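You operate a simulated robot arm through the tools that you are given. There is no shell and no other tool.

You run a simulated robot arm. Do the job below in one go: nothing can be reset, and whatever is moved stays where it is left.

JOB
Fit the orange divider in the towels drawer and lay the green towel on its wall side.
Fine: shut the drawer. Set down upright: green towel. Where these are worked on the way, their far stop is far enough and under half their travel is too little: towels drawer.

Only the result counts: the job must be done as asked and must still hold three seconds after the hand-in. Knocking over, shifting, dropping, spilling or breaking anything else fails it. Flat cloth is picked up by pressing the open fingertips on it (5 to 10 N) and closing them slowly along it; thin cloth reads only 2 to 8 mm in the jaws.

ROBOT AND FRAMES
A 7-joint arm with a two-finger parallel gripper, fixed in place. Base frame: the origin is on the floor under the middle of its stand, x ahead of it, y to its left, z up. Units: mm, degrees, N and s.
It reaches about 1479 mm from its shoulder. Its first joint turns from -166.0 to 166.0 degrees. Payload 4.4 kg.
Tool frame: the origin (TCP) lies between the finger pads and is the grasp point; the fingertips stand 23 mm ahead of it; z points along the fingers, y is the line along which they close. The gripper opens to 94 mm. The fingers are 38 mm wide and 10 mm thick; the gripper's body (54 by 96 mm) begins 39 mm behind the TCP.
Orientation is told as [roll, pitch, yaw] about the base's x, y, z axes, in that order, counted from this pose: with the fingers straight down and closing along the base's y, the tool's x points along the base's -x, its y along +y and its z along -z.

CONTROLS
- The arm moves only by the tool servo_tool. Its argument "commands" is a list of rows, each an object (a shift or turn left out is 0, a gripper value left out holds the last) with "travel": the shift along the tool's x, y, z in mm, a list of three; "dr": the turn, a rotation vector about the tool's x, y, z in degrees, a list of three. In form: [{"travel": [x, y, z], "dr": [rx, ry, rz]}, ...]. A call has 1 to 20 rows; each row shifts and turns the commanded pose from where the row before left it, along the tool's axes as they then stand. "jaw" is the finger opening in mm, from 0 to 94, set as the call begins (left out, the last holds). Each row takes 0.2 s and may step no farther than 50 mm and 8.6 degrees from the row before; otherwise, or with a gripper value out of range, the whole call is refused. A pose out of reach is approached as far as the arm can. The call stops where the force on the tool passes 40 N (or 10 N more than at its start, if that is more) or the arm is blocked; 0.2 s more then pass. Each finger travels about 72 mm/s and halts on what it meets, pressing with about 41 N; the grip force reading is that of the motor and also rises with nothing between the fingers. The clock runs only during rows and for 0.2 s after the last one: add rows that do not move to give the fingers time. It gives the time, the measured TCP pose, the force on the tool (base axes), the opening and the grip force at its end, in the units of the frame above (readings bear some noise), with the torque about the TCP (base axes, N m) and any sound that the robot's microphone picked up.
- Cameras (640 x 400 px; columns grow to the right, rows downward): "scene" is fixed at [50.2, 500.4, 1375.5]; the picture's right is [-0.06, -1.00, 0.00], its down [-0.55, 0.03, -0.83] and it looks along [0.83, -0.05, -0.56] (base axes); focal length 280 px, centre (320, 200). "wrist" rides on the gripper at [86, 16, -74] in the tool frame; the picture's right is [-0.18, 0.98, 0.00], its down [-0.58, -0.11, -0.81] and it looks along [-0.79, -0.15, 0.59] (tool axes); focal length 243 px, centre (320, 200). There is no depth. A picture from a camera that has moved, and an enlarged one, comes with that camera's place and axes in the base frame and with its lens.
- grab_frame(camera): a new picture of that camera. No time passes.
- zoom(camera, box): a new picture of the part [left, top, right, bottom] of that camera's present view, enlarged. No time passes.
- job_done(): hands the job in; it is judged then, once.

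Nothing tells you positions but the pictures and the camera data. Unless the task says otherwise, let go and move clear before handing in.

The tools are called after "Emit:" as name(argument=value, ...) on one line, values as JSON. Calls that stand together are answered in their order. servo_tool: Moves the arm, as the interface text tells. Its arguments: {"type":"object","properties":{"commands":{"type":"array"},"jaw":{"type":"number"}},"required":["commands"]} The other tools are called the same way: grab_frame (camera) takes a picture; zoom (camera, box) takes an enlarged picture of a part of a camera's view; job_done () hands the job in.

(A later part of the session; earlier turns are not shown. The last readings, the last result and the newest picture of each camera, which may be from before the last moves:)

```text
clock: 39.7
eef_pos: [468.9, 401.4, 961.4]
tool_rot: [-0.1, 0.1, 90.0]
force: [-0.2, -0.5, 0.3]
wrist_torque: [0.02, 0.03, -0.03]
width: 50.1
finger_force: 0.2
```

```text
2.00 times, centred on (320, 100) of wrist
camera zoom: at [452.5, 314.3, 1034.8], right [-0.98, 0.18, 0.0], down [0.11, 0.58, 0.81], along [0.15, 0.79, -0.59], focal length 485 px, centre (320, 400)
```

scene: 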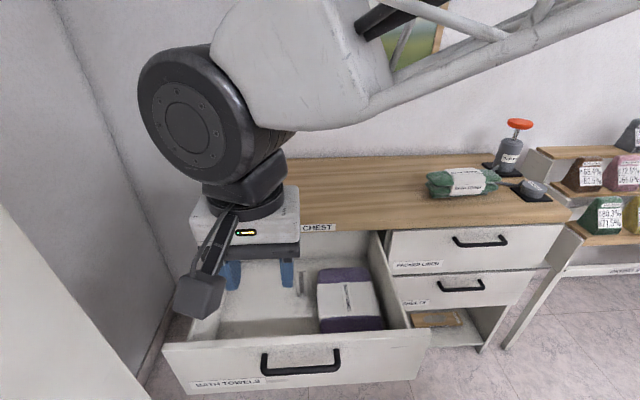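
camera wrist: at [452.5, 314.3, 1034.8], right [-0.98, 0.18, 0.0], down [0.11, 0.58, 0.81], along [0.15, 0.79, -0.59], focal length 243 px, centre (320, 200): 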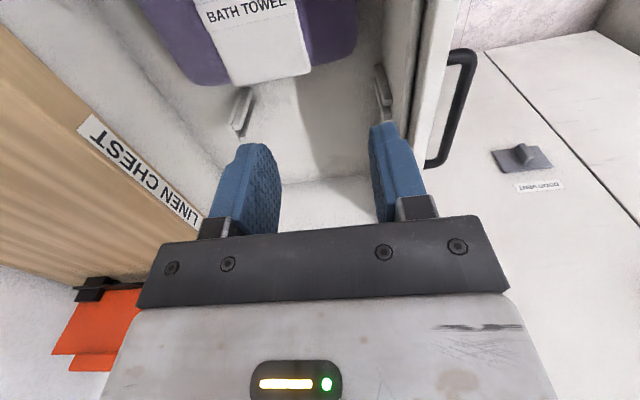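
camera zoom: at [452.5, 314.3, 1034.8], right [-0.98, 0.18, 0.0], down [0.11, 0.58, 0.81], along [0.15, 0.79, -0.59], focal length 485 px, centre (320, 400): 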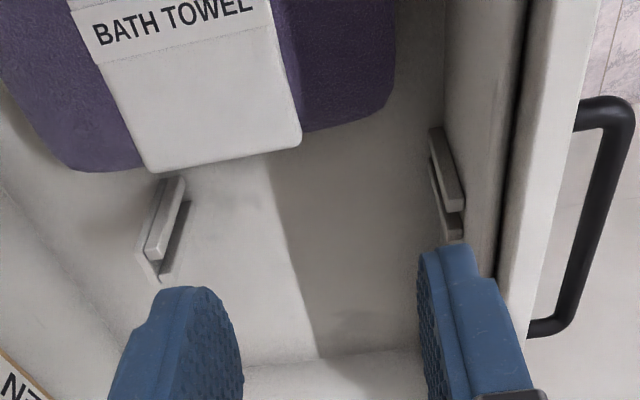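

I can see two upright guides: a U-shaped post at the back (its plate near x≈620, y 503–535, top z≈744) and a matching one on the inside of the drawer front. The divider drops in between them, so I'll go and look at the divider from its side.

Emit:
servo_tool(commands=[{"travel": [0, 0, -40]}, {"travel": [0, 0, -40]}, {"travel": [0, 0, -40]}, {"travel": [-27.4, -36.4, 0]}, {"travel": [-27.4, -36.4, 0]}, {"travel": [-27.4, -36.4, 0]}, {"travel": [-27.4, -36.4, 0]}, {"travel": [-27.4, -36.4, 0]}, {"travel": [-27.4, -36.4, 0]}, {"travel": [-27.4, -36.4, 0]}, {"travel": [-27.4, -36.4, 0]}, {}])

Emit:
grab_frame(camera="wrist")

Emit:
zoom(camera="wrist", box=[0, 60, 320, 260])

Emit:
grab_frame(camera="scene")

```text
clock: 42.3
eef_pos: [761.0, 617.5, 1083.6]
tool_rot: [-0.1, 0.1, 89.9]
force: [0.5, -0.2, -0.8]
wrist_torque: [-0.03, 0.0, 0.01]
width: 49.7
finger_force: 0.1
```

```text
taken
camera wrist: at [745.1, 532.1, 1156.7], right [-0.98, 0.19, 0.0], down [0.11, 0.58, 0.81], along [0.15, 0.79, -0.59], focal length 243 px, centre (320, 200)
```

wrist: 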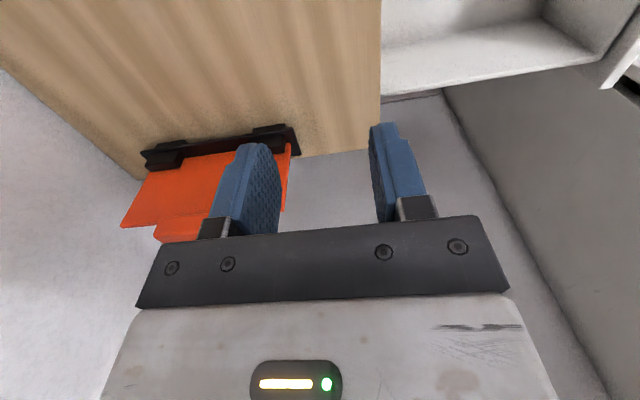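

```text
2.00 times, centred on (160, 160) of wrist
camera zoom: at [745.1, 532.1, 1156.7], right [-0.98, 0.19, 0.0], down [0.11, 0.58, 0.81], along [0.15, 0.79, -0.59], focal length 485 px, centre (640, 280)
```

zoom: 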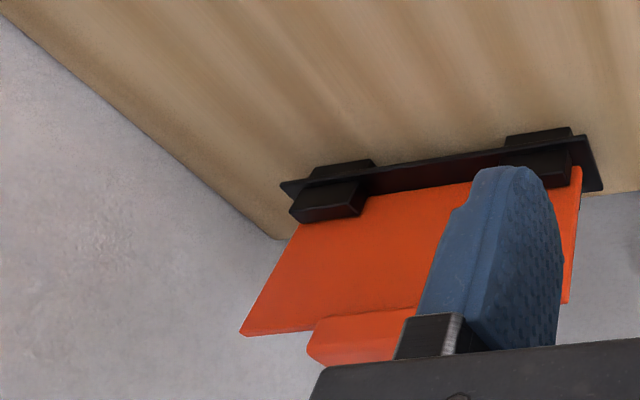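

```text
taken
```

scene: 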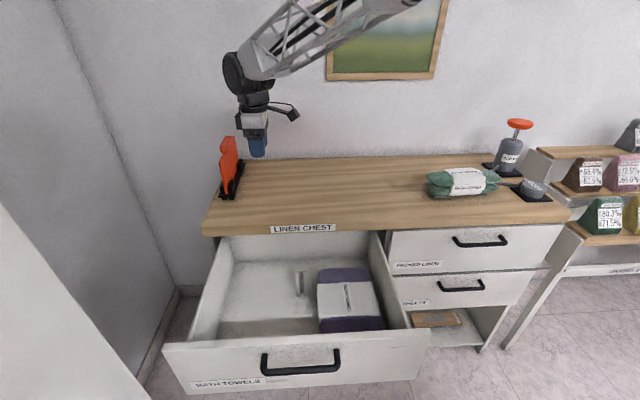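

The divider panel spans x≈832–1060 at y≈757–760, its top edge is at z≈995, and there's a thicker grip tab in the middle. I'll use yaw 180 so the camera clears the drawer front when placing it. Next I'll rotate and hover above the tab.

Emit:
servo_tool(commands=[{"travel": [0, 0, -46]}, {"dr": [0, 0, -8.2]}, {"dr": [0, 0, -8.2]}, {"dr": [0, 0, -8.2]}, {"dr": [0, 0, -8.2]}, {"dr": [0, 0, -8.2]}, {"dr": [0, 0, -8.2]}, {"dr": [0, 0, -8.2]}, {"dr": [0, 0, -8.2]}, {"dr": [0, 0, -8.2]}, {"dr": [0, 0, -8.2]}, {"dr": [0, 0, -8.0]}, {}])

Emit:
grab_frame(camera="scene")

```text
clock: 45.1
eef_pos: [761.5, 620.7, 1129.2]
tool_rot: [0.0, 0.1, 179.9]
force: [0.1, 0.7, 0.3]
wrist_torque: [-0.03, 0.04, 0.0]
width: 50.0
finger_force: 0.1
```

```text
taken
```

scene: 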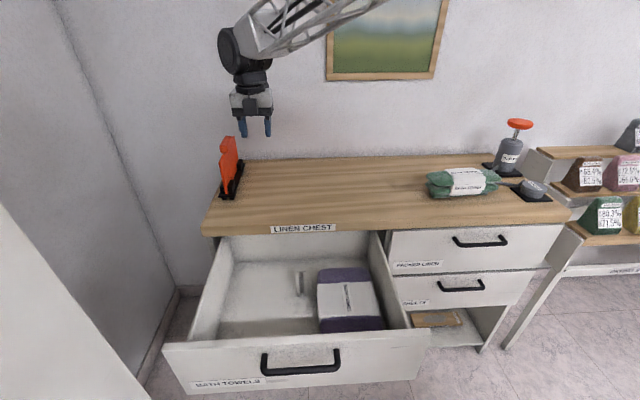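

Emit:
servo_tool(commands=[{"travel": [30.6, -22.8, 0]}, {"travel": [30.6, -22.8, 0]}, {"travel": [30.6, -22.8, 0]}, {"travel": [30.6, -22.8, 0]}, {"travel": [30.6, -22.8, 0]}, {"travel": [30.6, -22.8, 0]}, {}], jaw=70)

Emit:
grab_frame(camera="wrist")

Emit:
grab_frame(camera="scene")

```text
clock: 46.7
eef_pos: [945.7, 756.5, 1127.7]
tool_rot: [0.1, 0.1, 179.8]
force: [-0.2, -0.1, 0.0]
wrist_torque: [0.01, -0.03, 0.01]
width: 70.0
finger_force: 0.0
```

```text
taken
camera wrist: at [1031.9, 739.9, 1202.0], right [-0.19, -0.98, 0.0], down [-0.58, 0.11, 0.8], along [-0.79, 0.15, -0.59], focal length 243 px, centre (320, 200)
```

wrist: 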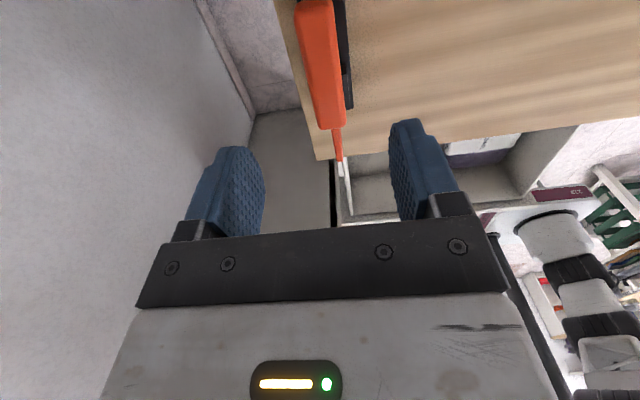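

```text
taken
```

scene: 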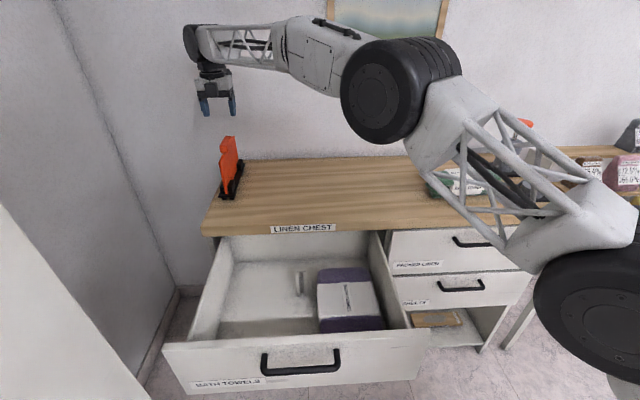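

Emit:
zoom(camera="wrist", box=[240, 0, 440, 125])

```text
3.20 times, centred on (340, 62) of wrist
camera zoom: at [1031.9, 739.9, 1202.0], right [-0.19, -0.98, 0.0], down [-0.58, 0.11, 0.8], along [-0.79, 0.15, -0.59], focal length 776 px, centre (256, 640)
```

zoom: 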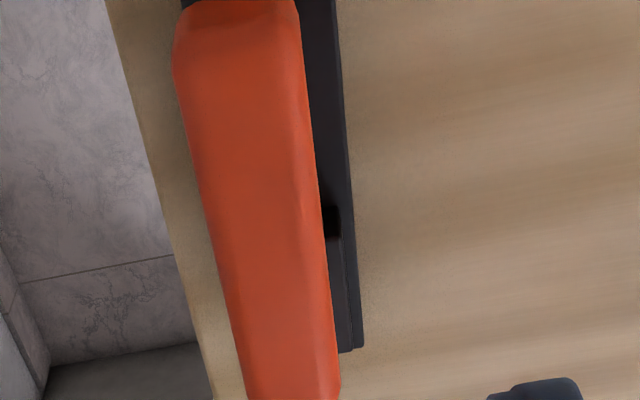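

The tab is centred near (946, 753.5), spans z≈997–1022 and is about 24 mm thick. I'll shift 3 mm and lower over it.

Emit:
servo_tool(commands=[{"travel": [0, 3, 20]}, {"travel": [0, 0, 25]}, {"travel": [0, 0, 25]}, {"travel": [0, 0, 10]}, {}], jaw=60)

Emit:
grab_frame(camera="wrist")

Emit:
zoom(camera="scene", box=[180, 70, 290, 210])

```text
clock: 47.9
eef_pos: [944.2, 753.4, 1050.2]
tool_rot: [0.1, 0.1, 179.9]
force: [0.2, 0.3, -1.1]
wrist_torque: [-0.02, -0.01, 0.0]
width: 60.1
finger_force: 0.1
```

```text
taken
camera wrist: at [1031.6, 736.4, 1122.9], right [-0.19, -0.98, 0.0], down [-0.58, 0.11, 0.8], along [-0.79, 0.15, -0.59], focal length 243 px, centre (320, 200)
```

wrist: 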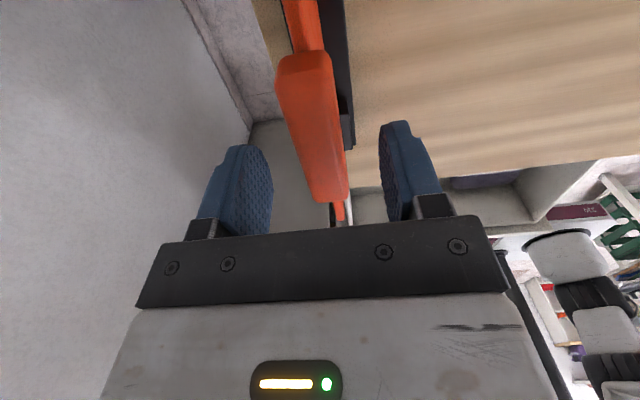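

```text
2.86 times, centred on (235, 140) of scene
camera zoom: at [50.2, 500.4, 1375.5], right [-0.06, -1.0, 0.0], down [-0.55, 0.03, -0.83], along [0.83, -0.05, -0.56], focal length 800 px, centre (563, 371)
```

zoom: 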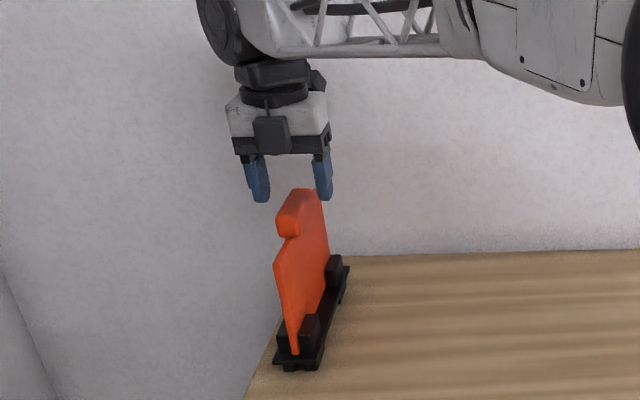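

The tab is centred between the fingers. I'll lower the last 41 mm and close gently.

Emit:
servo_tool(commands=[{"travel": [2, 0, 14]}, {"travel": [0, 0, 14]}, {"travel": [0, 0, 13]}, {}])

Emit:
servo_tool(commands=[{}, {}, {}, {}], jaw=10)

Emit:
grab_frame(camera="wrist")

Emit:
zoom(camera="scene", box=[180, 70, 290, 210])

```text
clock: 48.9
eef_pos: [948.7, 752.4, 1006.7]
tool_rot: [0.1, 0.1, 179.8]
force: [0.3, 0.5, 0.2]
wrist_torque: [0.03, -0.01, 0.03]
width: 59.9
finger_force: 0.1
```

```text
clock: 49.9
eef_pos: [948.3, 752.5, 1008.0]
tool_rot: [0.1, 0.1, 179.9]
force: [0.8, 1.9, 0.9]
wrist_torque: [0.17, -0.05, 0.15]
width: 25.7
finger_force: 41.1
```

```text
taken
camera wrist: at [1033.8, 735.7, 1080.6], right [-0.19, -0.98, 0.0], down [-0.58, 0.11, 0.8], along [-0.79, 0.15, -0.59], focal length 243 px, centre (320, 200)
```

wrist: 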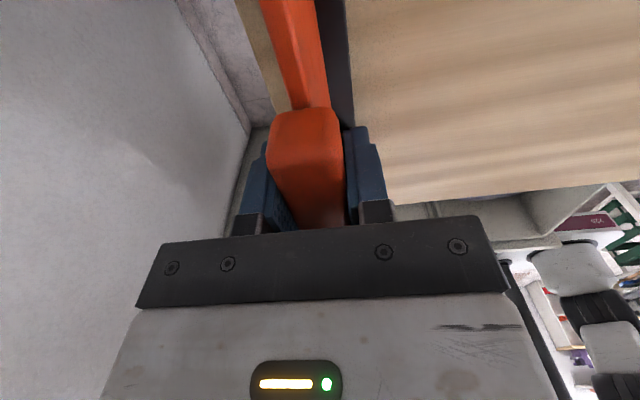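

```text
2.86 times, centred on (235, 140) of scene
camera zoom: at [50.2, 500.4, 1375.5], right [-0.06, -1.0, 0.0], down [-0.55, 0.03, -0.83], along [0.83, -0.05, -0.56], focal length 800 px, centre (563, 371)
```

zoom: 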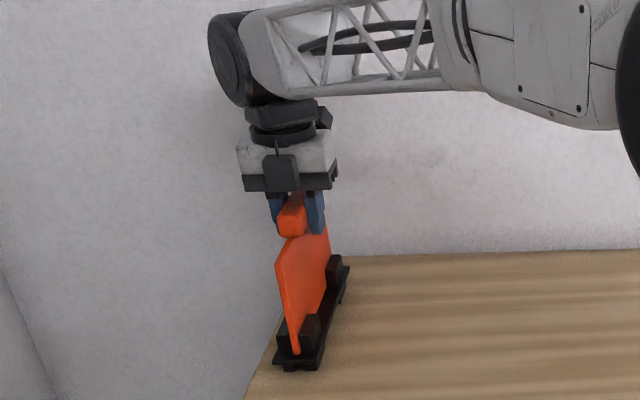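

The tab is gripped at 25.7 mm with almost no side load. I'll lift straight up slowly out of the stand.

Emit:
servo_tool(commands=[{"travel": [0, 0, -5]}, {"travel": [0, 0, -8]}, {"travel": [0, 0, -8]}, {"travel": [0, 0, -8]}, {"travel": [0, 0, -10]}, {}])

Emit:
zoom(camera="scene", box=[180, 70, 290, 210])

```text
clock: 51.3
eef_pos: [946.4, 752.7, 1045.2]
tool_rot: [0.1, 0.2, 180.0]
force: [0.8, -0.1, -0.8]
wrist_torque: [0.01, -0.02, 0.0]
width: 25.5
finger_force: 41.3
```

```text
2.86 times, centred on (235, 140) of scene
camera zoom: at [50.2, 500.4, 1375.5], right [-0.06, -1.0, 0.0], down [-0.55, 0.03, -0.83], along [0.83, -0.05, -0.56], focal length 800 px, centre (563, 371)
```

zoom: 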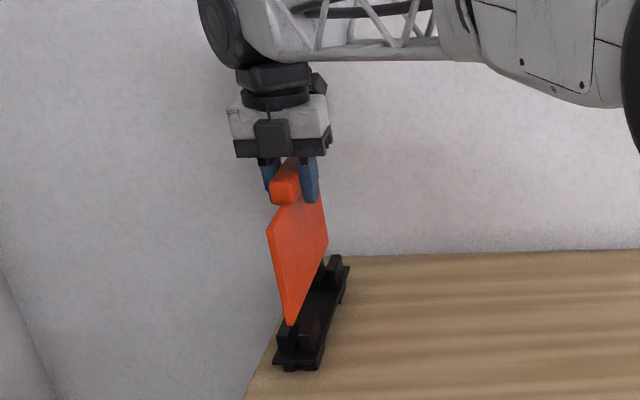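

The divider came out cleanly and the stand hasn't moved. I'll lift clear and carry it toward the drawer, stopping off to one side to measure the guides.

Emit:
servo_tool(commands=[{"travel": [0, 0, -12]}, {"travel": [0, 0, -18]}, {"travel": [0, 0, -15]}, {"travel": [-19, 12, 0]}, {"travel": [-38, 24.7, 0]}, {"travel": [-38, 24.7, 0]}, {"travel": [-38, 24.7, 0]}, {"travel": [-38, 24.7, 0]}, {"travel": [-38, 24.7, 0]}, {"travel": [-38, 24.7, 0]}, {"travel": [-19, 12, 0]}, {}])

Emit:
grab_frame(camera="wrist")

Emit:
zoom(camera="wrist", box=[280, 0, 520, 150])

Emit:
grab_frame(camera="scene")

```text
clock: 53.9
eef_pos: [680.6, 582.4, 1091.3]
tool_rot: [0.0, 0.2, 179.9]
force: [-0.4, 0.7, -0.8]
wrist_torque: [0.02, -0.02, -0.04]
width: 25.5
finger_force: 41.3
```

```text
taken
camera wrist: at [766.4, 565.4, 1165.0], right [-0.19, -0.98, 0.0], down [-0.58, 0.11, 0.8], along [-0.79, 0.15, -0.59], focal length 243 px, centre (320, 200)
```

wrist: 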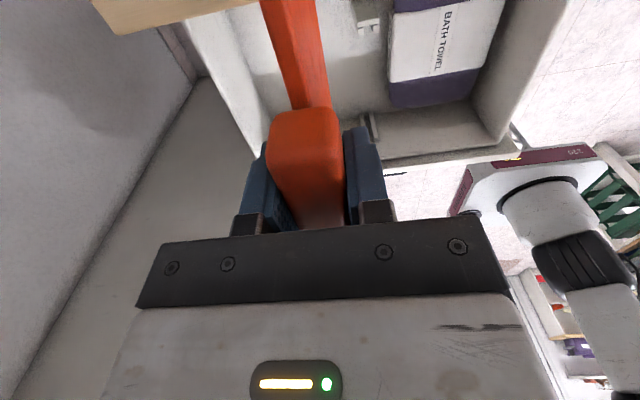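

```text
2.67 times, centred on (400, 75) of wrist
camera zoom: at [766.4, 565.4, 1165.0], right [-0.19, -0.98, 0.0], down [-0.58, 0.11, 0.8], along [-0.79, 0.15, -0.59], focal length 647 px, centre (107, 533)
```

zoom: 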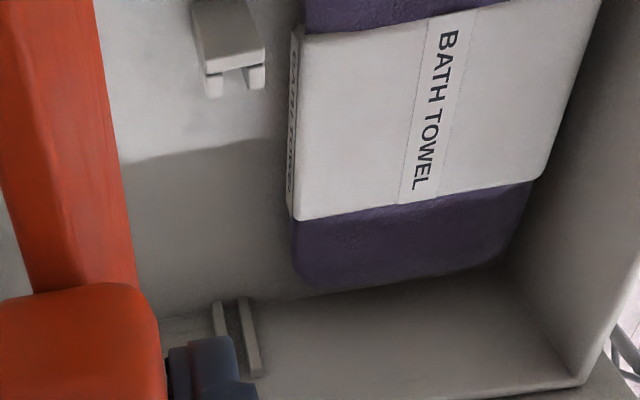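

```text
taken
```

scene: 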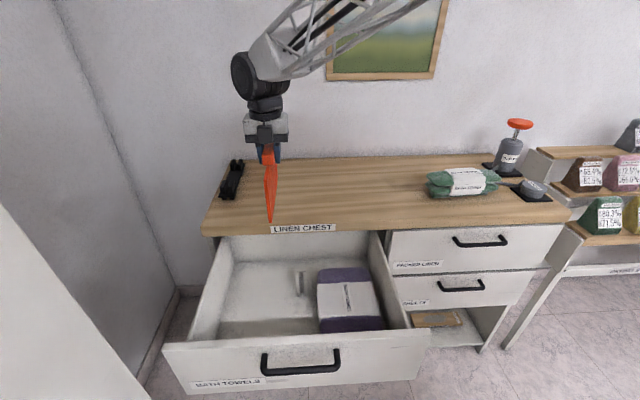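

I now have good measurements. The back guide's rails are at x≈607–617 with the slot centred at y≈520, and the front guide's rail tips are at x≈398. I'll zoom in on the held panel to find its offset from the TCP.

Emit:
zoom(camera="scene", box=[230, 100, 310, 230])

Emit:
zoom(camera="wrist", box=[220, 0, 380, 230])

```text
3.08 times, centred on (270, 165) of scene
camera zoom: at [50.2, 500.4, 1375.5], right [-0.06, -1.0, 0.0], down [-0.55, 0.03, -0.83], along [0.83, -0.05, -0.56], focal length 861 px, centre (474, 308)
```

zoom: 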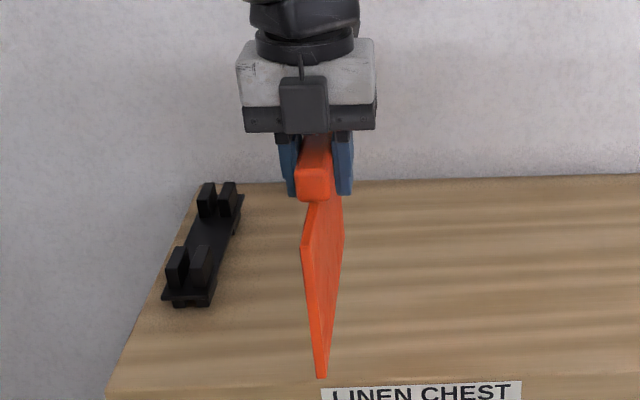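

```text
1.74 times, centred on (300, 115) of wrist
camera zoom: at [766.4, 565.4, 1165.0], right [-0.19, -0.98, 0.0], down [-0.58, 0.11, 0.8], along [-0.79, 0.15, -0.59], focal length 422 px, centre (355, 348)
```

zoom: 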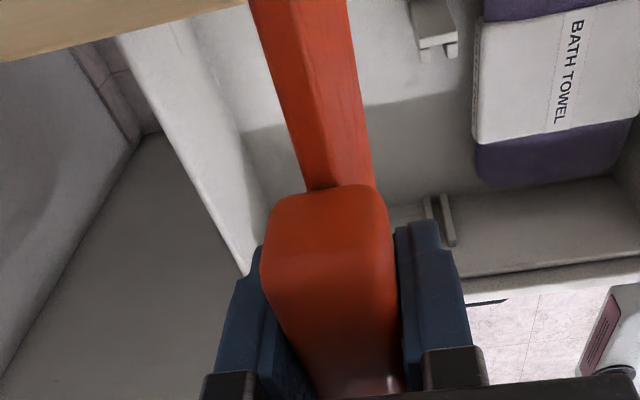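

I'll bring the panel above the slot, with TCP near (515, 520.5), and lower it until its bottom edge is just above the guide tops.

Emit:
servo_tool(commands=[{"travel": [-20, 8, 0]}, {"travel": [-42, 15.3, 0]}, {"travel": [-42, 15.3, 0]}, {"travel": [-42, 15.3, 0]}, {"travel": [-19.6, 8, 0]}, {"travel": [0, 0, 30]}, {"travel": [0, 0, 40]}, {"travel": [0, 0, 40]}, {"travel": [0, 0, 40]}, {"travel": [0, 0, 35]}, {}])

Emit:
grab_frame(camera="wrist")

Emit:
grab_frame(camera="scene")

```text
clock: 56.3
eef_pos: [514.1, 520.4, 906.0]
tool_rot: [0.1, 0.1, 179.9]
force: [0.5, -0.6, -1.7]
wrist_torque: [-0.01, 0.01, 0.02]
width: 25.5
finger_force: 41.1
```

```text
taken
camera wrist: at [600.7, 503.7, 979.3], right [-0.19, -0.98, 0.0], down [-0.58, 0.11, 0.8], along [-0.79, 0.15, -0.59], focal length 243 px, centre (320, 200)
```

wrist: 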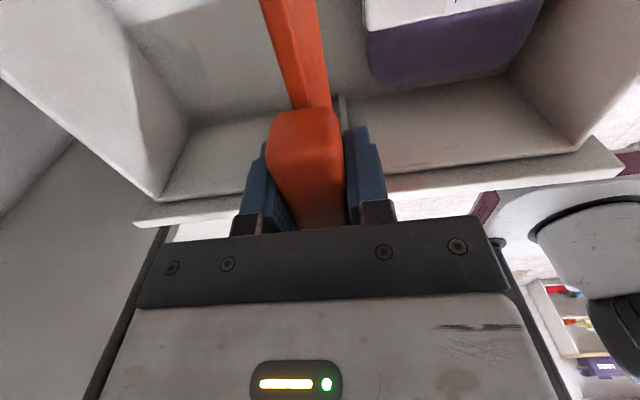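

```text
taken
```

scene: 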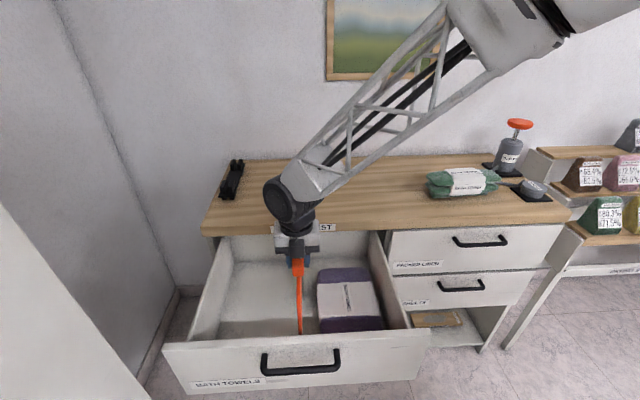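

Emit:
zoom(camera="wrist", box=[240, 0, 420, 130])

Emit:
zoom(camera="scene", box=[240, 220, 360, 350])

```text
3.08 times, centred on (330, 65) of wrist
camera zoom: at [600.7, 503.7, 979.3], right [-0.19, -0.98, 0.0], down [-0.58, 0.11, 0.8], along [-0.79, 0.15, -0.59], focal length 746 px, centre (289, 615)
```

zoom: 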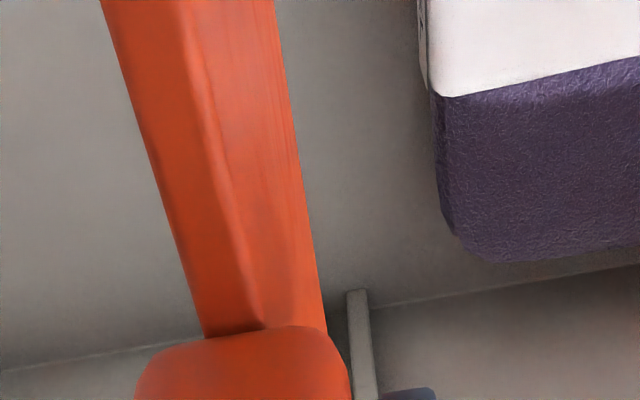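

```text
3.08 times, centred on (300, 285) of scene
camera zoom: at [50.2, 500.4, 1375.5], right [-0.06, -1.0, 0.0], down [-0.55, 0.03, -0.83], along [0.83, -0.05, -0.56], focal length 861 px, centre (382, -62)
```

zoom: 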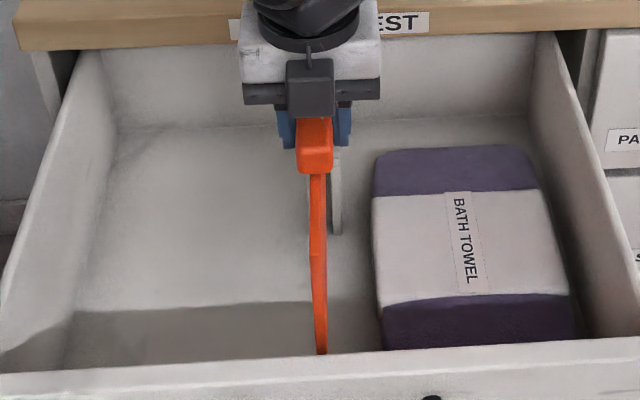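

The close view puts the front guide's inner rail at y≈512.4 and the slot at about 13 mm wide, so its centre is near y≈519. I'll shift 1.3 mm toward the right and lower carefully.

Emit:
servo_tool(commands=[{"travel": [0, 1.3, 10]}, {"travel": [0, 0, 10]}, {"travel": [0, 0, 10]}, {}])

Emit:
servo_tool(commands=[{"travel": [0, 0, 4]}, {"travel": [0, 0, 4]}, {"travel": [0, 0, 4]}, {"travel": [0, 0, 4]}, {"travel": [0, 0, 4]}, {}])

Emit:
zoom(camera="wrist", box=[240, 0, 420, 130])

Emit:
zoom(camera="scene", box=[240, 220, 360, 350])

```text
clock: 57.3
eef_pos: [515.1, 519.2, 875.4]
tool_rot: [0.2, 0.1, 179.9]
force: [0.1, 0.4, -0.6]
wrist_torque: [-0.01, -0.01, 0.0]
width: 25.6
finger_force: 41.0
```

```text
clock: 58.7
eef_pos: [515.2, 518.9, 854.3]
tool_rot: [0.1, 0.1, 179.8]
force: [0.2, 1.0, -1.7]
wrist_torque: [0.13, 0.06, 0.13]
width: 25.6
finger_force: 41.2
```

```text
3.08 times, centred on (330, 65) of wrist
camera zoom: at [600.8, 501.1, 928.1], right [-0.19, -0.98, 0.0], down [-0.58, 0.11, 0.8], along [-0.79, 0.15, -0.59], focal length 746 px, centre (289, 615)
```

zoom: 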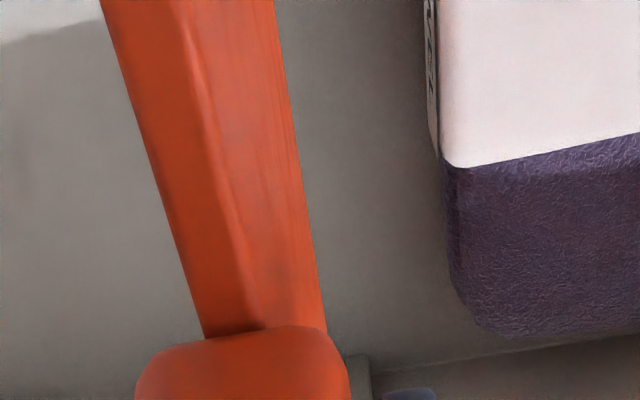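

```text
3.08 times, centred on (300, 285) of scene
camera zoom: at [50.2, 500.4, 1375.5], right [-0.06, -1.0, 0.0], down [-0.55, 0.03, -0.83], along [0.83, -0.05, -0.56], focal length 861 px, centre (382, -62)
```

zoom: 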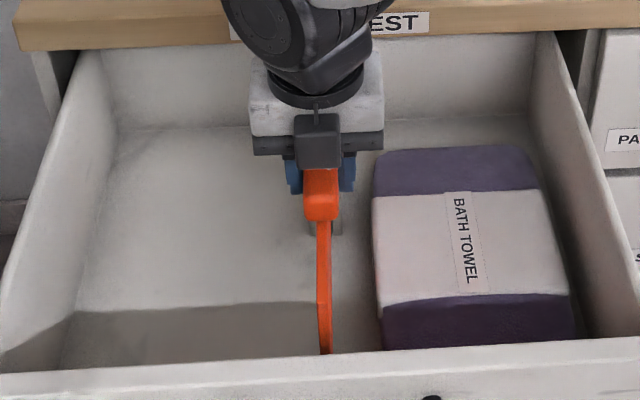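

No blockage: the panel's lower edge should now be below the guide tops, with only a slight contact torque. I'll keep lowering in small steps.

Emit:
servo_tool(commands=[{"travel": [0, 0, 4]}, {"travel": [0, 0, 4]}, {"travel": [0, 0, 4]}, {"travel": [0, 0, 4]}, {"travel": [0, 0, 4]}, {}])

Emit:
zoom(camera="scene", box=[240, 220, 360, 350])

```text
clock: 60.1
eef_pos: [514.4, 518.4, 834.8]
tool_rot: [0.0, 0.2, 179.9]
force: [0.2, -0.4, -1.1]
wrist_torque: [0.01, -0.02, 0.01]
width: 25.5
finger_force: 40.9
```

```text
3.08 times, centred on (300, 285) of scene
camera zoom: at [50.2, 500.4, 1375.5], right [-0.06, -1.0, 0.0], down [-0.55, 0.03, -0.83], along [0.83, -0.05, -0.56], focal length 861 px, centre (382, -62)
```

zoom: 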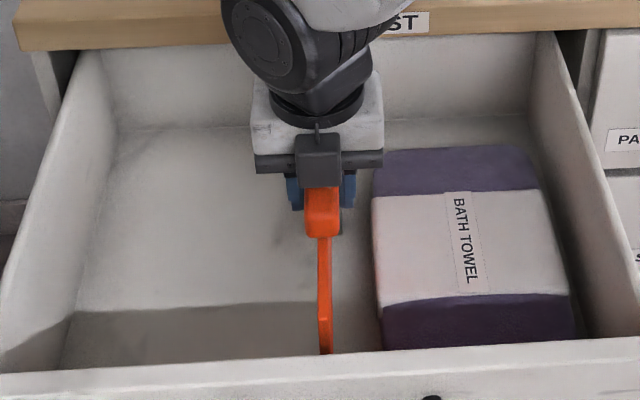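

It's sliding in freely. Continuing down.

Emit:
servo_tool(commands=[{"travel": [0, 0, 4]}, {"travel": [0, 0, 4]}, {"travel": [0, 0, 4]}, {"travel": [0, 0, 4]}, {"travel": [0, 0, 4]}, {"travel": [0, 0, 4]}, {"travel": [0, 0, 4]}, {"travel": [0, 0, 4]}, {"travel": [0, 0, 4]}, {"travel": [0, 0, 4]}, {}])

Emit:
zoom(camera="scene", box=[200, 180, 400, 370])

Emit:
grab_frame(camera="wrist")

```text
clock: 62.5
eef_pos: [515.7, 519.0, 795.0]
tool_rot: [0.1, 0.1, 179.9]
force: [0.2, -0.6, -1.4]
wrist_torque: [0.0, 0.0, 0.03]
width: 25.8
finger_force: 41.1
```

```text
2.11 times, centred on (300, 275) of scene
camera zoom: at [50.2, 500.4, 1375.5], right [-0.06, -1.0, 0.0], down [-0.55, 0.03, -0.83], along [0.83, -0.05, -0.56], focal length 589 px, centre (362, 42)
```

zoom: 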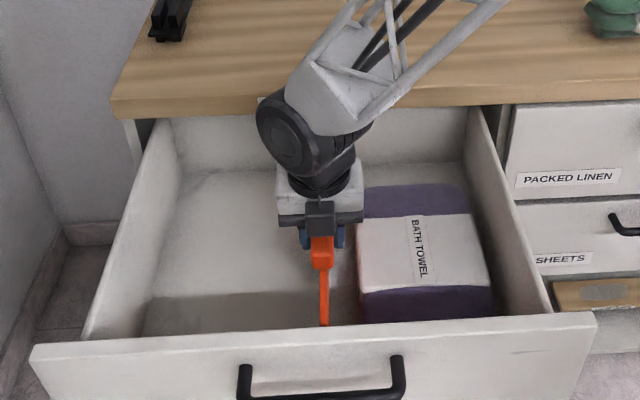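

```text
taken
camera wrist: at [601.3, 501.5, 869.1], right [-0.19, -0.98, 0.0], down [-0.58, 0.11, 0.8], along [-0.79, 0.15, -0.59], focal length 243 px, centre (320, 200)
```

wrist: 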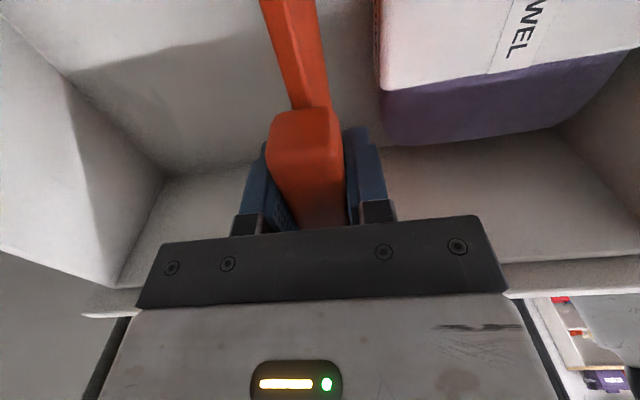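

Emit:
servo_tool(commands=[{"travel": [0, 0, 3]}, {"travel": [0, 0, 3]}, {"travel": [0, 0, 3]}, {"travel": [0, 0, 3]}, {"travel": [0, 0, 3]}, {"travel": [0, 0, 3]}, {"travel": [0, 0, 3]}, {}])

```text
clock: 64.3
eef_pos: [514.7, 519.7, 773.9]
tool_rot: [0.2, 0.1, 180.0]
force: [-0.1, 0.7, -1.6]
wrist_torque: [0.03, -0.03, -0.01]
width: 25.6
finger_force: 40.9
```

Emit:
servo_tool(commands=[{"travel": [0, 0, 2]}, {"travel": [0, 0, 2]}, {"travel": [0, 0, 2]}, {"travel": [0, 0, 2]}, {}])

Emit:
zoom(camera="scene", box=[200, 180, 400, 370])

```text
clock: 65.5
eef_pos: [514.6, 518.1, 765.2]
tool_rot: [0.1, 0.1, 180.0]
force: [1.1, 0.6, -1.0]
wrist_torque: [-0.03, -0.04, -0.02]
width: 25.5
finger_force: 41.3
```

```text
2.11 times, centred on (300, 275) of scene
camera zoom: at [50.2, 500.4, 1375.5], right [-0.06, -1.0, 0.0], down [-0.55, 0.03, -0.83], along [0.83, -0.05, -0.56], focal length 589 px, centre (362, 42)
```

zoom: 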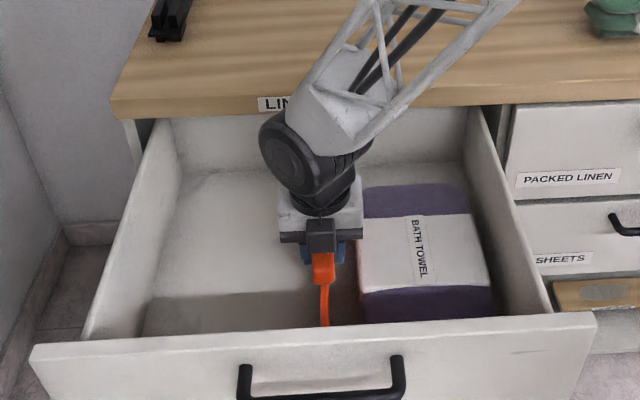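

Emit:
servo_tool(commands=[{"travel": [0, 0, 2]}, {"travel": [0, 0, 2]}, {"travel": [0, 0, 2]}, {"travel": [0, 0, 2]}, {}])

```text
clock: 66.7
eef_pos: [515.3, 518.7, 759.3]
tool_rot: [0.0, 0.3, 179.9]
force: [2.7, 1.0, 32.3]
wrist_torque: [0.17, -0.07, 0.03]
width: 25.7
finger_force: 41.0
```

The divider is seated: contact at TCP z≈759, with evenly balanced torque. I'll unload slightly and open just enough to let go.

Emit:
servo_tool(commands=[{"travel": [0, 0, -1.5]}, {}])

Emit:
servo_tool(commands=[{}, {}, {}], jaw=36)

Emit:
grab_frame(camera="wrist")

```text
clock: 67.3
eef_pos: [515.0, 518.2, 759.4]
tool_rot: [0.0, 0.1, 180.0]
force: [3.3, 4.1, 9.7]
wrist_torque: [0.32, -0.66, 0.07]
width: 25.6
finger_force: 41.5
```

```text
clock: 68.1
eef_pos: [514.8, 517.2, 759.1]
tool_rot: [0.1, 0.1, 179.9]
force: [-0.2, -0.2, 0.6]
wrist_torque: [0.02, -0.02, -0.01]
width: 36.0
finger_force: 0.0
```

```text
taken
camera wrist: at [601.1, 501.1, 833.6], right [-0.19, -0.98, 0.0], down [-0.58, 0.11, 0.8], along [-0.79, 0.15, -0.59], focal length 243 px, centre (320, 200)
```

wrist: 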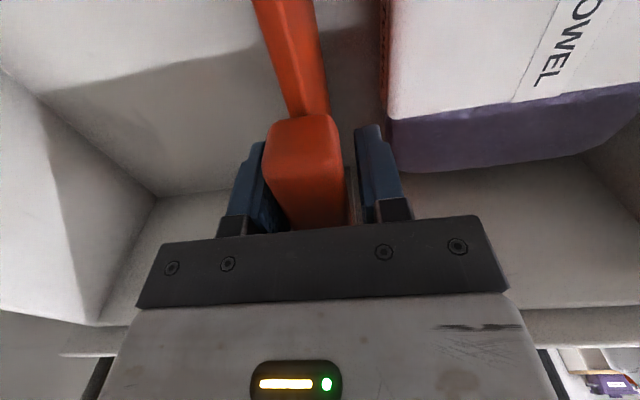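

Released. I'll lift straight up and check that the divider stays seated.

Emit:
servo_tool(commands=[{"travel": [0, -1.5, -4]}, {"travel": [0, 0, -10]}, {"travel": [0, 0, -15]}, {"travel": [0, 0, -20]}, {"travel": [0, 0, -30]}, {"travel": [0, 0, -40]}, {}])

Emit:
grab_frame(camera="wrist")

Emit:
zoom(camera="scene", box=[200, 180, 400, 370])

```text
clock: 69.7
eef_pos: [515.4, 520.3, 878.1]
tool_rot: [0.1, 0.1, 179.9]
force: [0.1, 0.7, -0.8]
wrist_torque: [-0.02, -0.01, 0.0]
width: 36.0
finger_force: 0.1
```

```text
taken
camera wrist: at [600.9, 503.1, 951.9], right [-0.19, -0.98, 0.0], down [-0.58, 0.11, 0.8], along [-0.79, 0.15, -0.59], focal length 243 px, centre (320, 200)
```

wrist: 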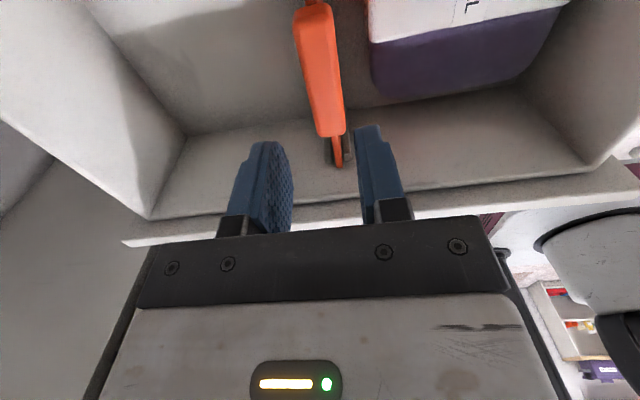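

```text
2.11 times, centred on (300, 275) of scene
camera zoom: at [50.2, 500.4, 1375.5], right [-0.06, -1.0, 0.0], down [-0.55, 0.03, -0.83], along [0.83, -0.05, -0.56], focal length 589 px, centre (362, 42)
```

zoom: 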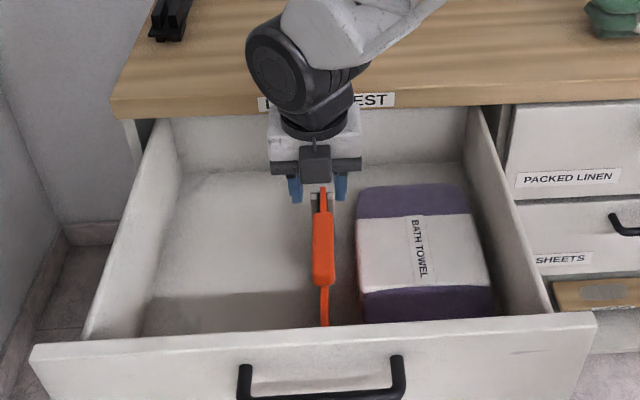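

The divider stands in both guides. I'll zoom in to confirm it's properly engaged before going to the towel.

Emit:
zoom(camera="scene", box=[270, 260, 350, 340])

Emit:
zoom(camera="wrist", box=[260, 0, 420, 180])

```text
5.00 times, centred on (310, 300) of scene
camera zoom: at [50.2, 500.4, 1375.5], right [-0.06, -1.0, 0.0], down [-0.55, 0.03, -0.83], along [0.83, -0.05, -0.56], focal length 1400 px, centre (370, -300)
```

zoom: 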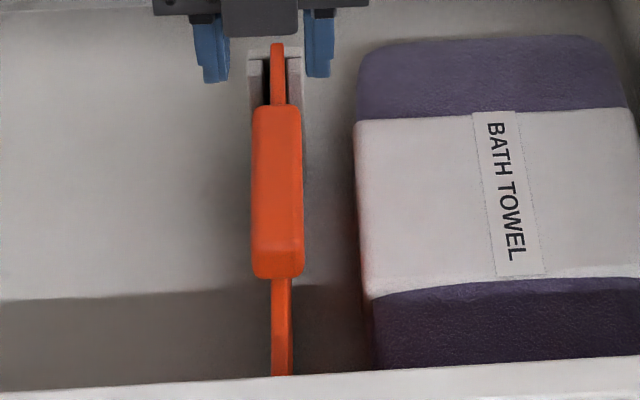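

```text
2.22 times, centred on (340, 90) of wrist
camera zoom: at [600.9, 503.1, 951.9], right [-0.19, -0.98, 0.0], down [-0.58, 0.11, 0.8], along [-0.79, 0.15, -0.59], focal length 539 px, centre (276, 444)
```

zoom: 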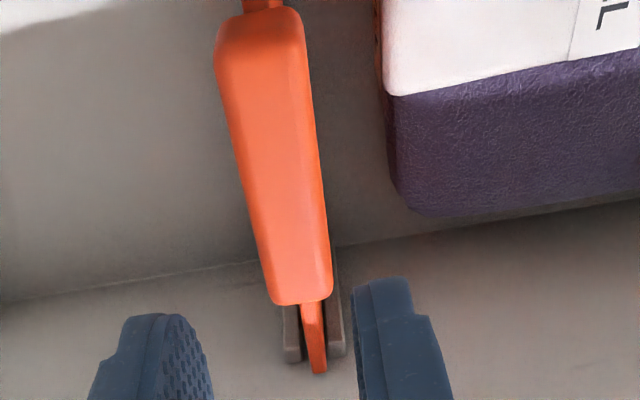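

The divider is properly engaged front and back. Next is the green towel, which looks to be near x≈830, y≈-40. I'll rise, turn back to yaw 0 and go look at it closely.

Emit:
servo_tool(commands=[{"travel": [0, 0, -45]}, {"travel": [0, 0, -45]}, {"travel": [0, 0, -45]}, {"travel": [0, 0, -45]}, {"travel": [0, 0, -45]}, {"dr": [0, 0, 8.2]}, {"dr": [0, 0, 8.2]}, {"dr": [0, 0, 8.2]}, {"dr": [0, 0, 8.2]}, {"dr": [0, 0, 8.2]}, {"dr": [0, 0, 8.2]}, {"dr": [0, 0, 8.2]}, {"dr": [0, 0, 8.2]}, {"dr": [0, 0, 8.2]}, {"dr": [0, 0, 8.2]}, {"dr": [0, 0, 8.0]}, {}], jaw=90)

Emit:
servo_tool(commands=[{"dr": [0, 0, 8.2]}, {"dr": [0, 0, 8.2]}, {"dr": [0, 0, 8.2]}, {"dr": [0, 0, 8.2]}, {"dr": [0, 0, 8.2]}, {"dr": [0, 0, 8.2]}, {"dr": [0, 0, 8.2]}, {"dr": [0, 0, 8.2]}, {"dr": [0, 0, 8.2]}, {"dr": [0, 0, 8.2]}, {"dr": [0, 0, 8.0]}, {}])

Emit:
grab_frame(camera="scene")

Emit:
grab_frame(camera="wrist")

```text
clock: 73.3
eef_pos: [514.4, 522.0, 1104.3]
tool_rot: [0.0, 0.1, 89.9]
force: [-0.2, 0.4, -0.2]
wrist_torque: [-0.01, -0.03, -0.03]
width: 90.1
finger_force: 0.1
```

```text
clock: 75.9
eef_pos: [513.1, 521.2, 1103.2]
tool_rot: [-0.1, -0.1, -0.2]
force: [-0.2, 0.2, 0.9]
wrist_torque: [-0.03, 0.01, 0.01]
width: 89.9
finger_force: 0.1
```

```text
taken
```

scene: 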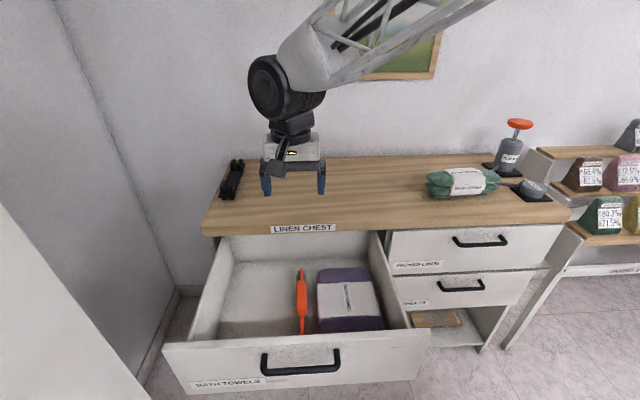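

```text
taken
camera wrist: at [427.2, 536.4, 1176.9], right [0.19, 0.98, 0.0], down [0.58, -0.11, 0.81], along [0.79, -0.15, -0.59], focal length 243 px, centre (320, 200)
```

wrist: 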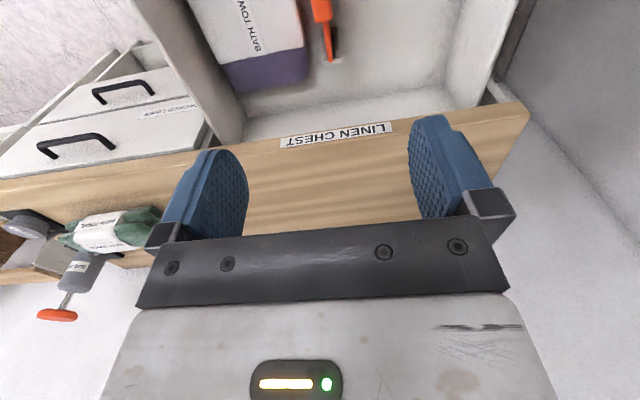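

Emit:
servo_tool(commands=[{"travel": [-10.7, -46, 0]}, {"travel": [-10.7, -46, 0]}, {"travel": [-10.7, -46, 0]}, {"travel": [-10.7, -46, 0]}, {"travel": [-10.7, -46, 0]}, {"travel": [-10.7, -46, 0]}, {"travel": [-10.7, -46, 0]}, {"travel": [-10.7, -46, 0]}, {"travel": [-10.7, -46, 0]}, {"travel": [-10.7, -46, 0]}, {}])

Emit:
grab_frame(camera="wrist")

Emit:
zoom(camera="wrist", box=[160, 90, 420, 240])

Emit:
grab_frame(camera="scene")

```text
clock: 78.3
eef_pos: [622.6, 59.1, 1105.5]
tool_rot: [-0.1, -0.2, -0.1]
force: [0.1, 0.3, -0.1]
wrist_torque: [-0.03, 0.01, -0.01]
width: 89.8
finger_force: 0.1
```

```text
taken
camera wrist: at [535.0, 74.0, 1178.8], right [0.19, 0.98, 0.0], down [0.58, -0.11, 0.81], along [0.79, -0.15, -0.59], focal length 243 px, centre (320, 200)
```

wrist: 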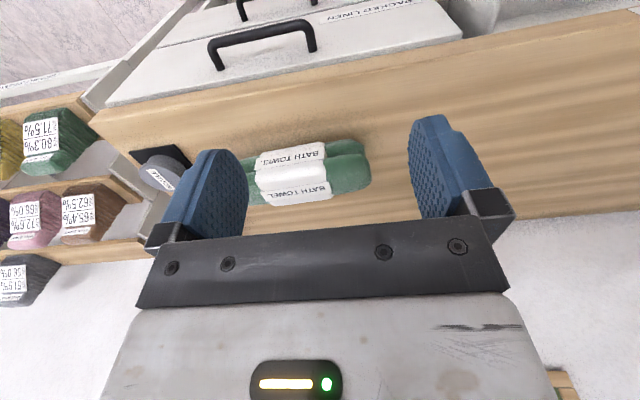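

```text
2.46 times, centred on (290, 165) of wrist
camera zoom: at [535.0, 74.0, 1178.8], right [0.19, 0.98, 0.0], down [0.58, -0.11, 0.81], along [0.79, -0.15, -0.59], focal length 597 px, centre (394, 286)
```

zoom: 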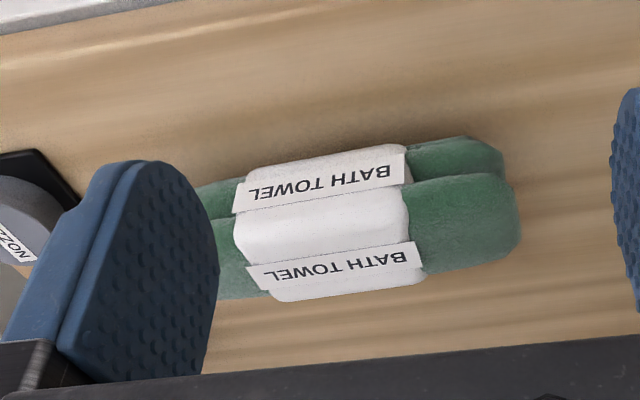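

```text
taken
```

scene: 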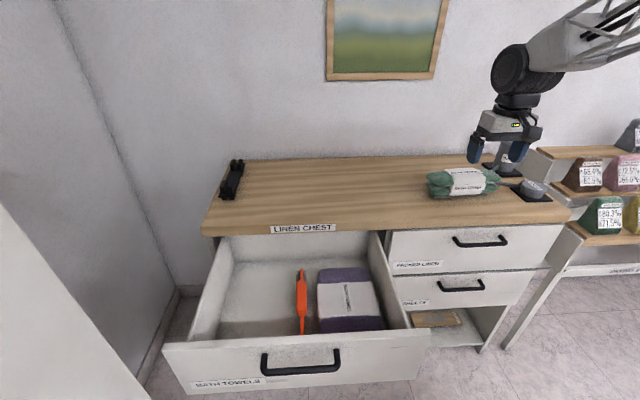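

The bundle is about 240 mm long (along y), centred near y≈-25, with its front at x≈783. I need its height and depth, so I'll look at it end-on from the +y side.

Emit:
servo_tool(commands=[{"travel": [-34.5, 30, 0]}, {"travel": [-34.5, 30, 0]}, {"travel": [-34.5, 30, 0]}, {"travel": [-34.5, 30, 0]}, {"travel": [-34.5, 30, 0]}, {"travel": [-34.5, 30, 0]}, {"dr": [0, 0, 8.2]}, {"dr": [0, 0, 8.2]}, {"dr": [0, 0, 8.2]}, {"dr": [0, 0, 8.2]}, {"dr": [0, 0, 8.2]}, {"dr": [0, 0, 8.2]}, {"dr": [0, 0, 8.2]}, {"dr": [0, 0, 8.2]}, {"dr": [0, 0, 8.2]}, {"dr": [0, 0, 8.2]}, {"dr": [0, 0, 8.0]}, {"travel": [0, 0, 40]}, {"travel": [0, 0, 40]}, {"travel": [0, 0, 40]}])

Emit:
grab_frame(camera="wrist")

Emit:
zoom(camera="wrist", box=[200, 60, 440, 210])

Emit:
grab_frame(camera="scene")

```text
clock: 82.5
eef_pos: [827.4, 240.1, 986.3]
tool_rot: [0.1, 0.0, -90.1]
force: [-0.1, 0.6, 0.4]
wrist_torque: [0.03, 0.01, -0.01]
width: 90.0
finger_force: 0.1
```

```text
taken
camera wrist: at [843.9, 326.4, 1059.7], right [0.98, -0.19, 0.0], down [-0.11, -0.58, 0.81], along [-0.15, -0.79, -0.59], focal length 243 px, centre (320, 200)
```

wrist: 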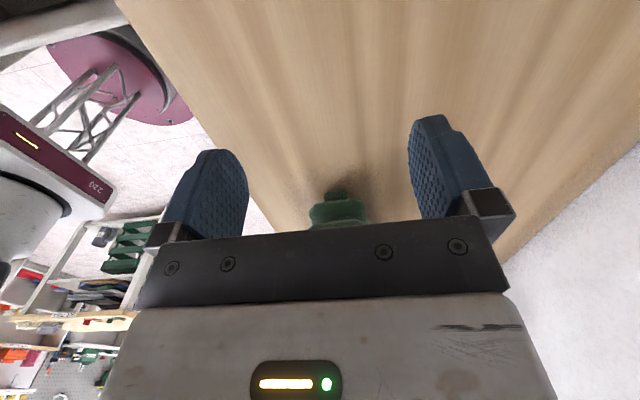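

```text
2.67 times, centred on (320, 135) of wrist
camera zoom: at [843.9, 326.4, 1059.7], right [0.98, -0.19, 0.0], down [-0.11, -0.58, 0.81], along [-0.15, -0.79, -0.59], focal length 647 px, centre (320, 373)
```

zoom: 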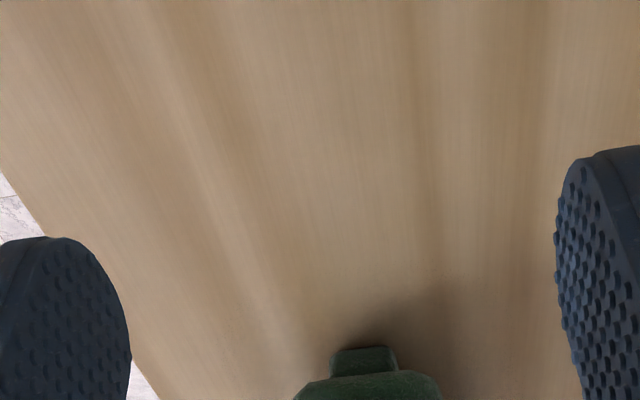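

```text
taken
```

scene: 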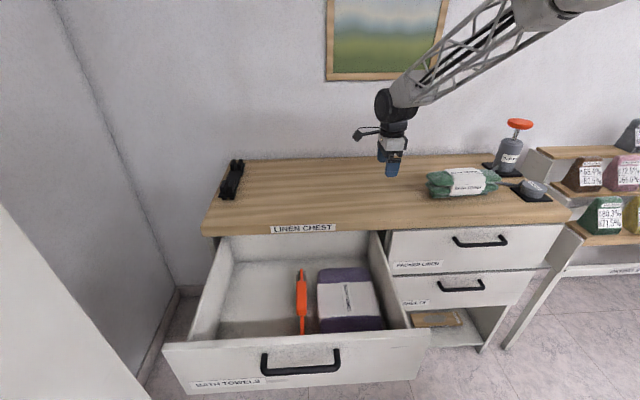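

Emit:
servo_tool(commands=[{"travel": [-35, 0, -10]}, {"travel": [-35, 0, 0]}, {}])

Emit:
zoom(camera="wrist", box=[220, 60, 420, 215])

```text
clock: 83.3
eef_pos: [827.8, 171.4, 992.5]
tool_rot: [0.1, -0.1, -90.0]
force: [0.7, -0.3, -1.1]
wrist_torque: [-0.03, -0.02, 0.0]
width: 90.0
finger_force: 0.1
```

```text
2.58 times, centred on (320, 138) of wrist
camera zoom: at [844.4, 256.8, 1067.3], right [0.98, -0.19, 0.0], down [-0.11, -0.58, 0.81], along [-0.15, -0.79, -0.59], focal length 626 px, centre (320, 361)
```

zoom: 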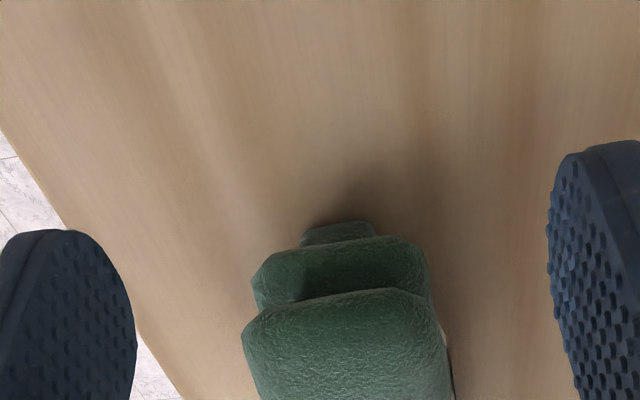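

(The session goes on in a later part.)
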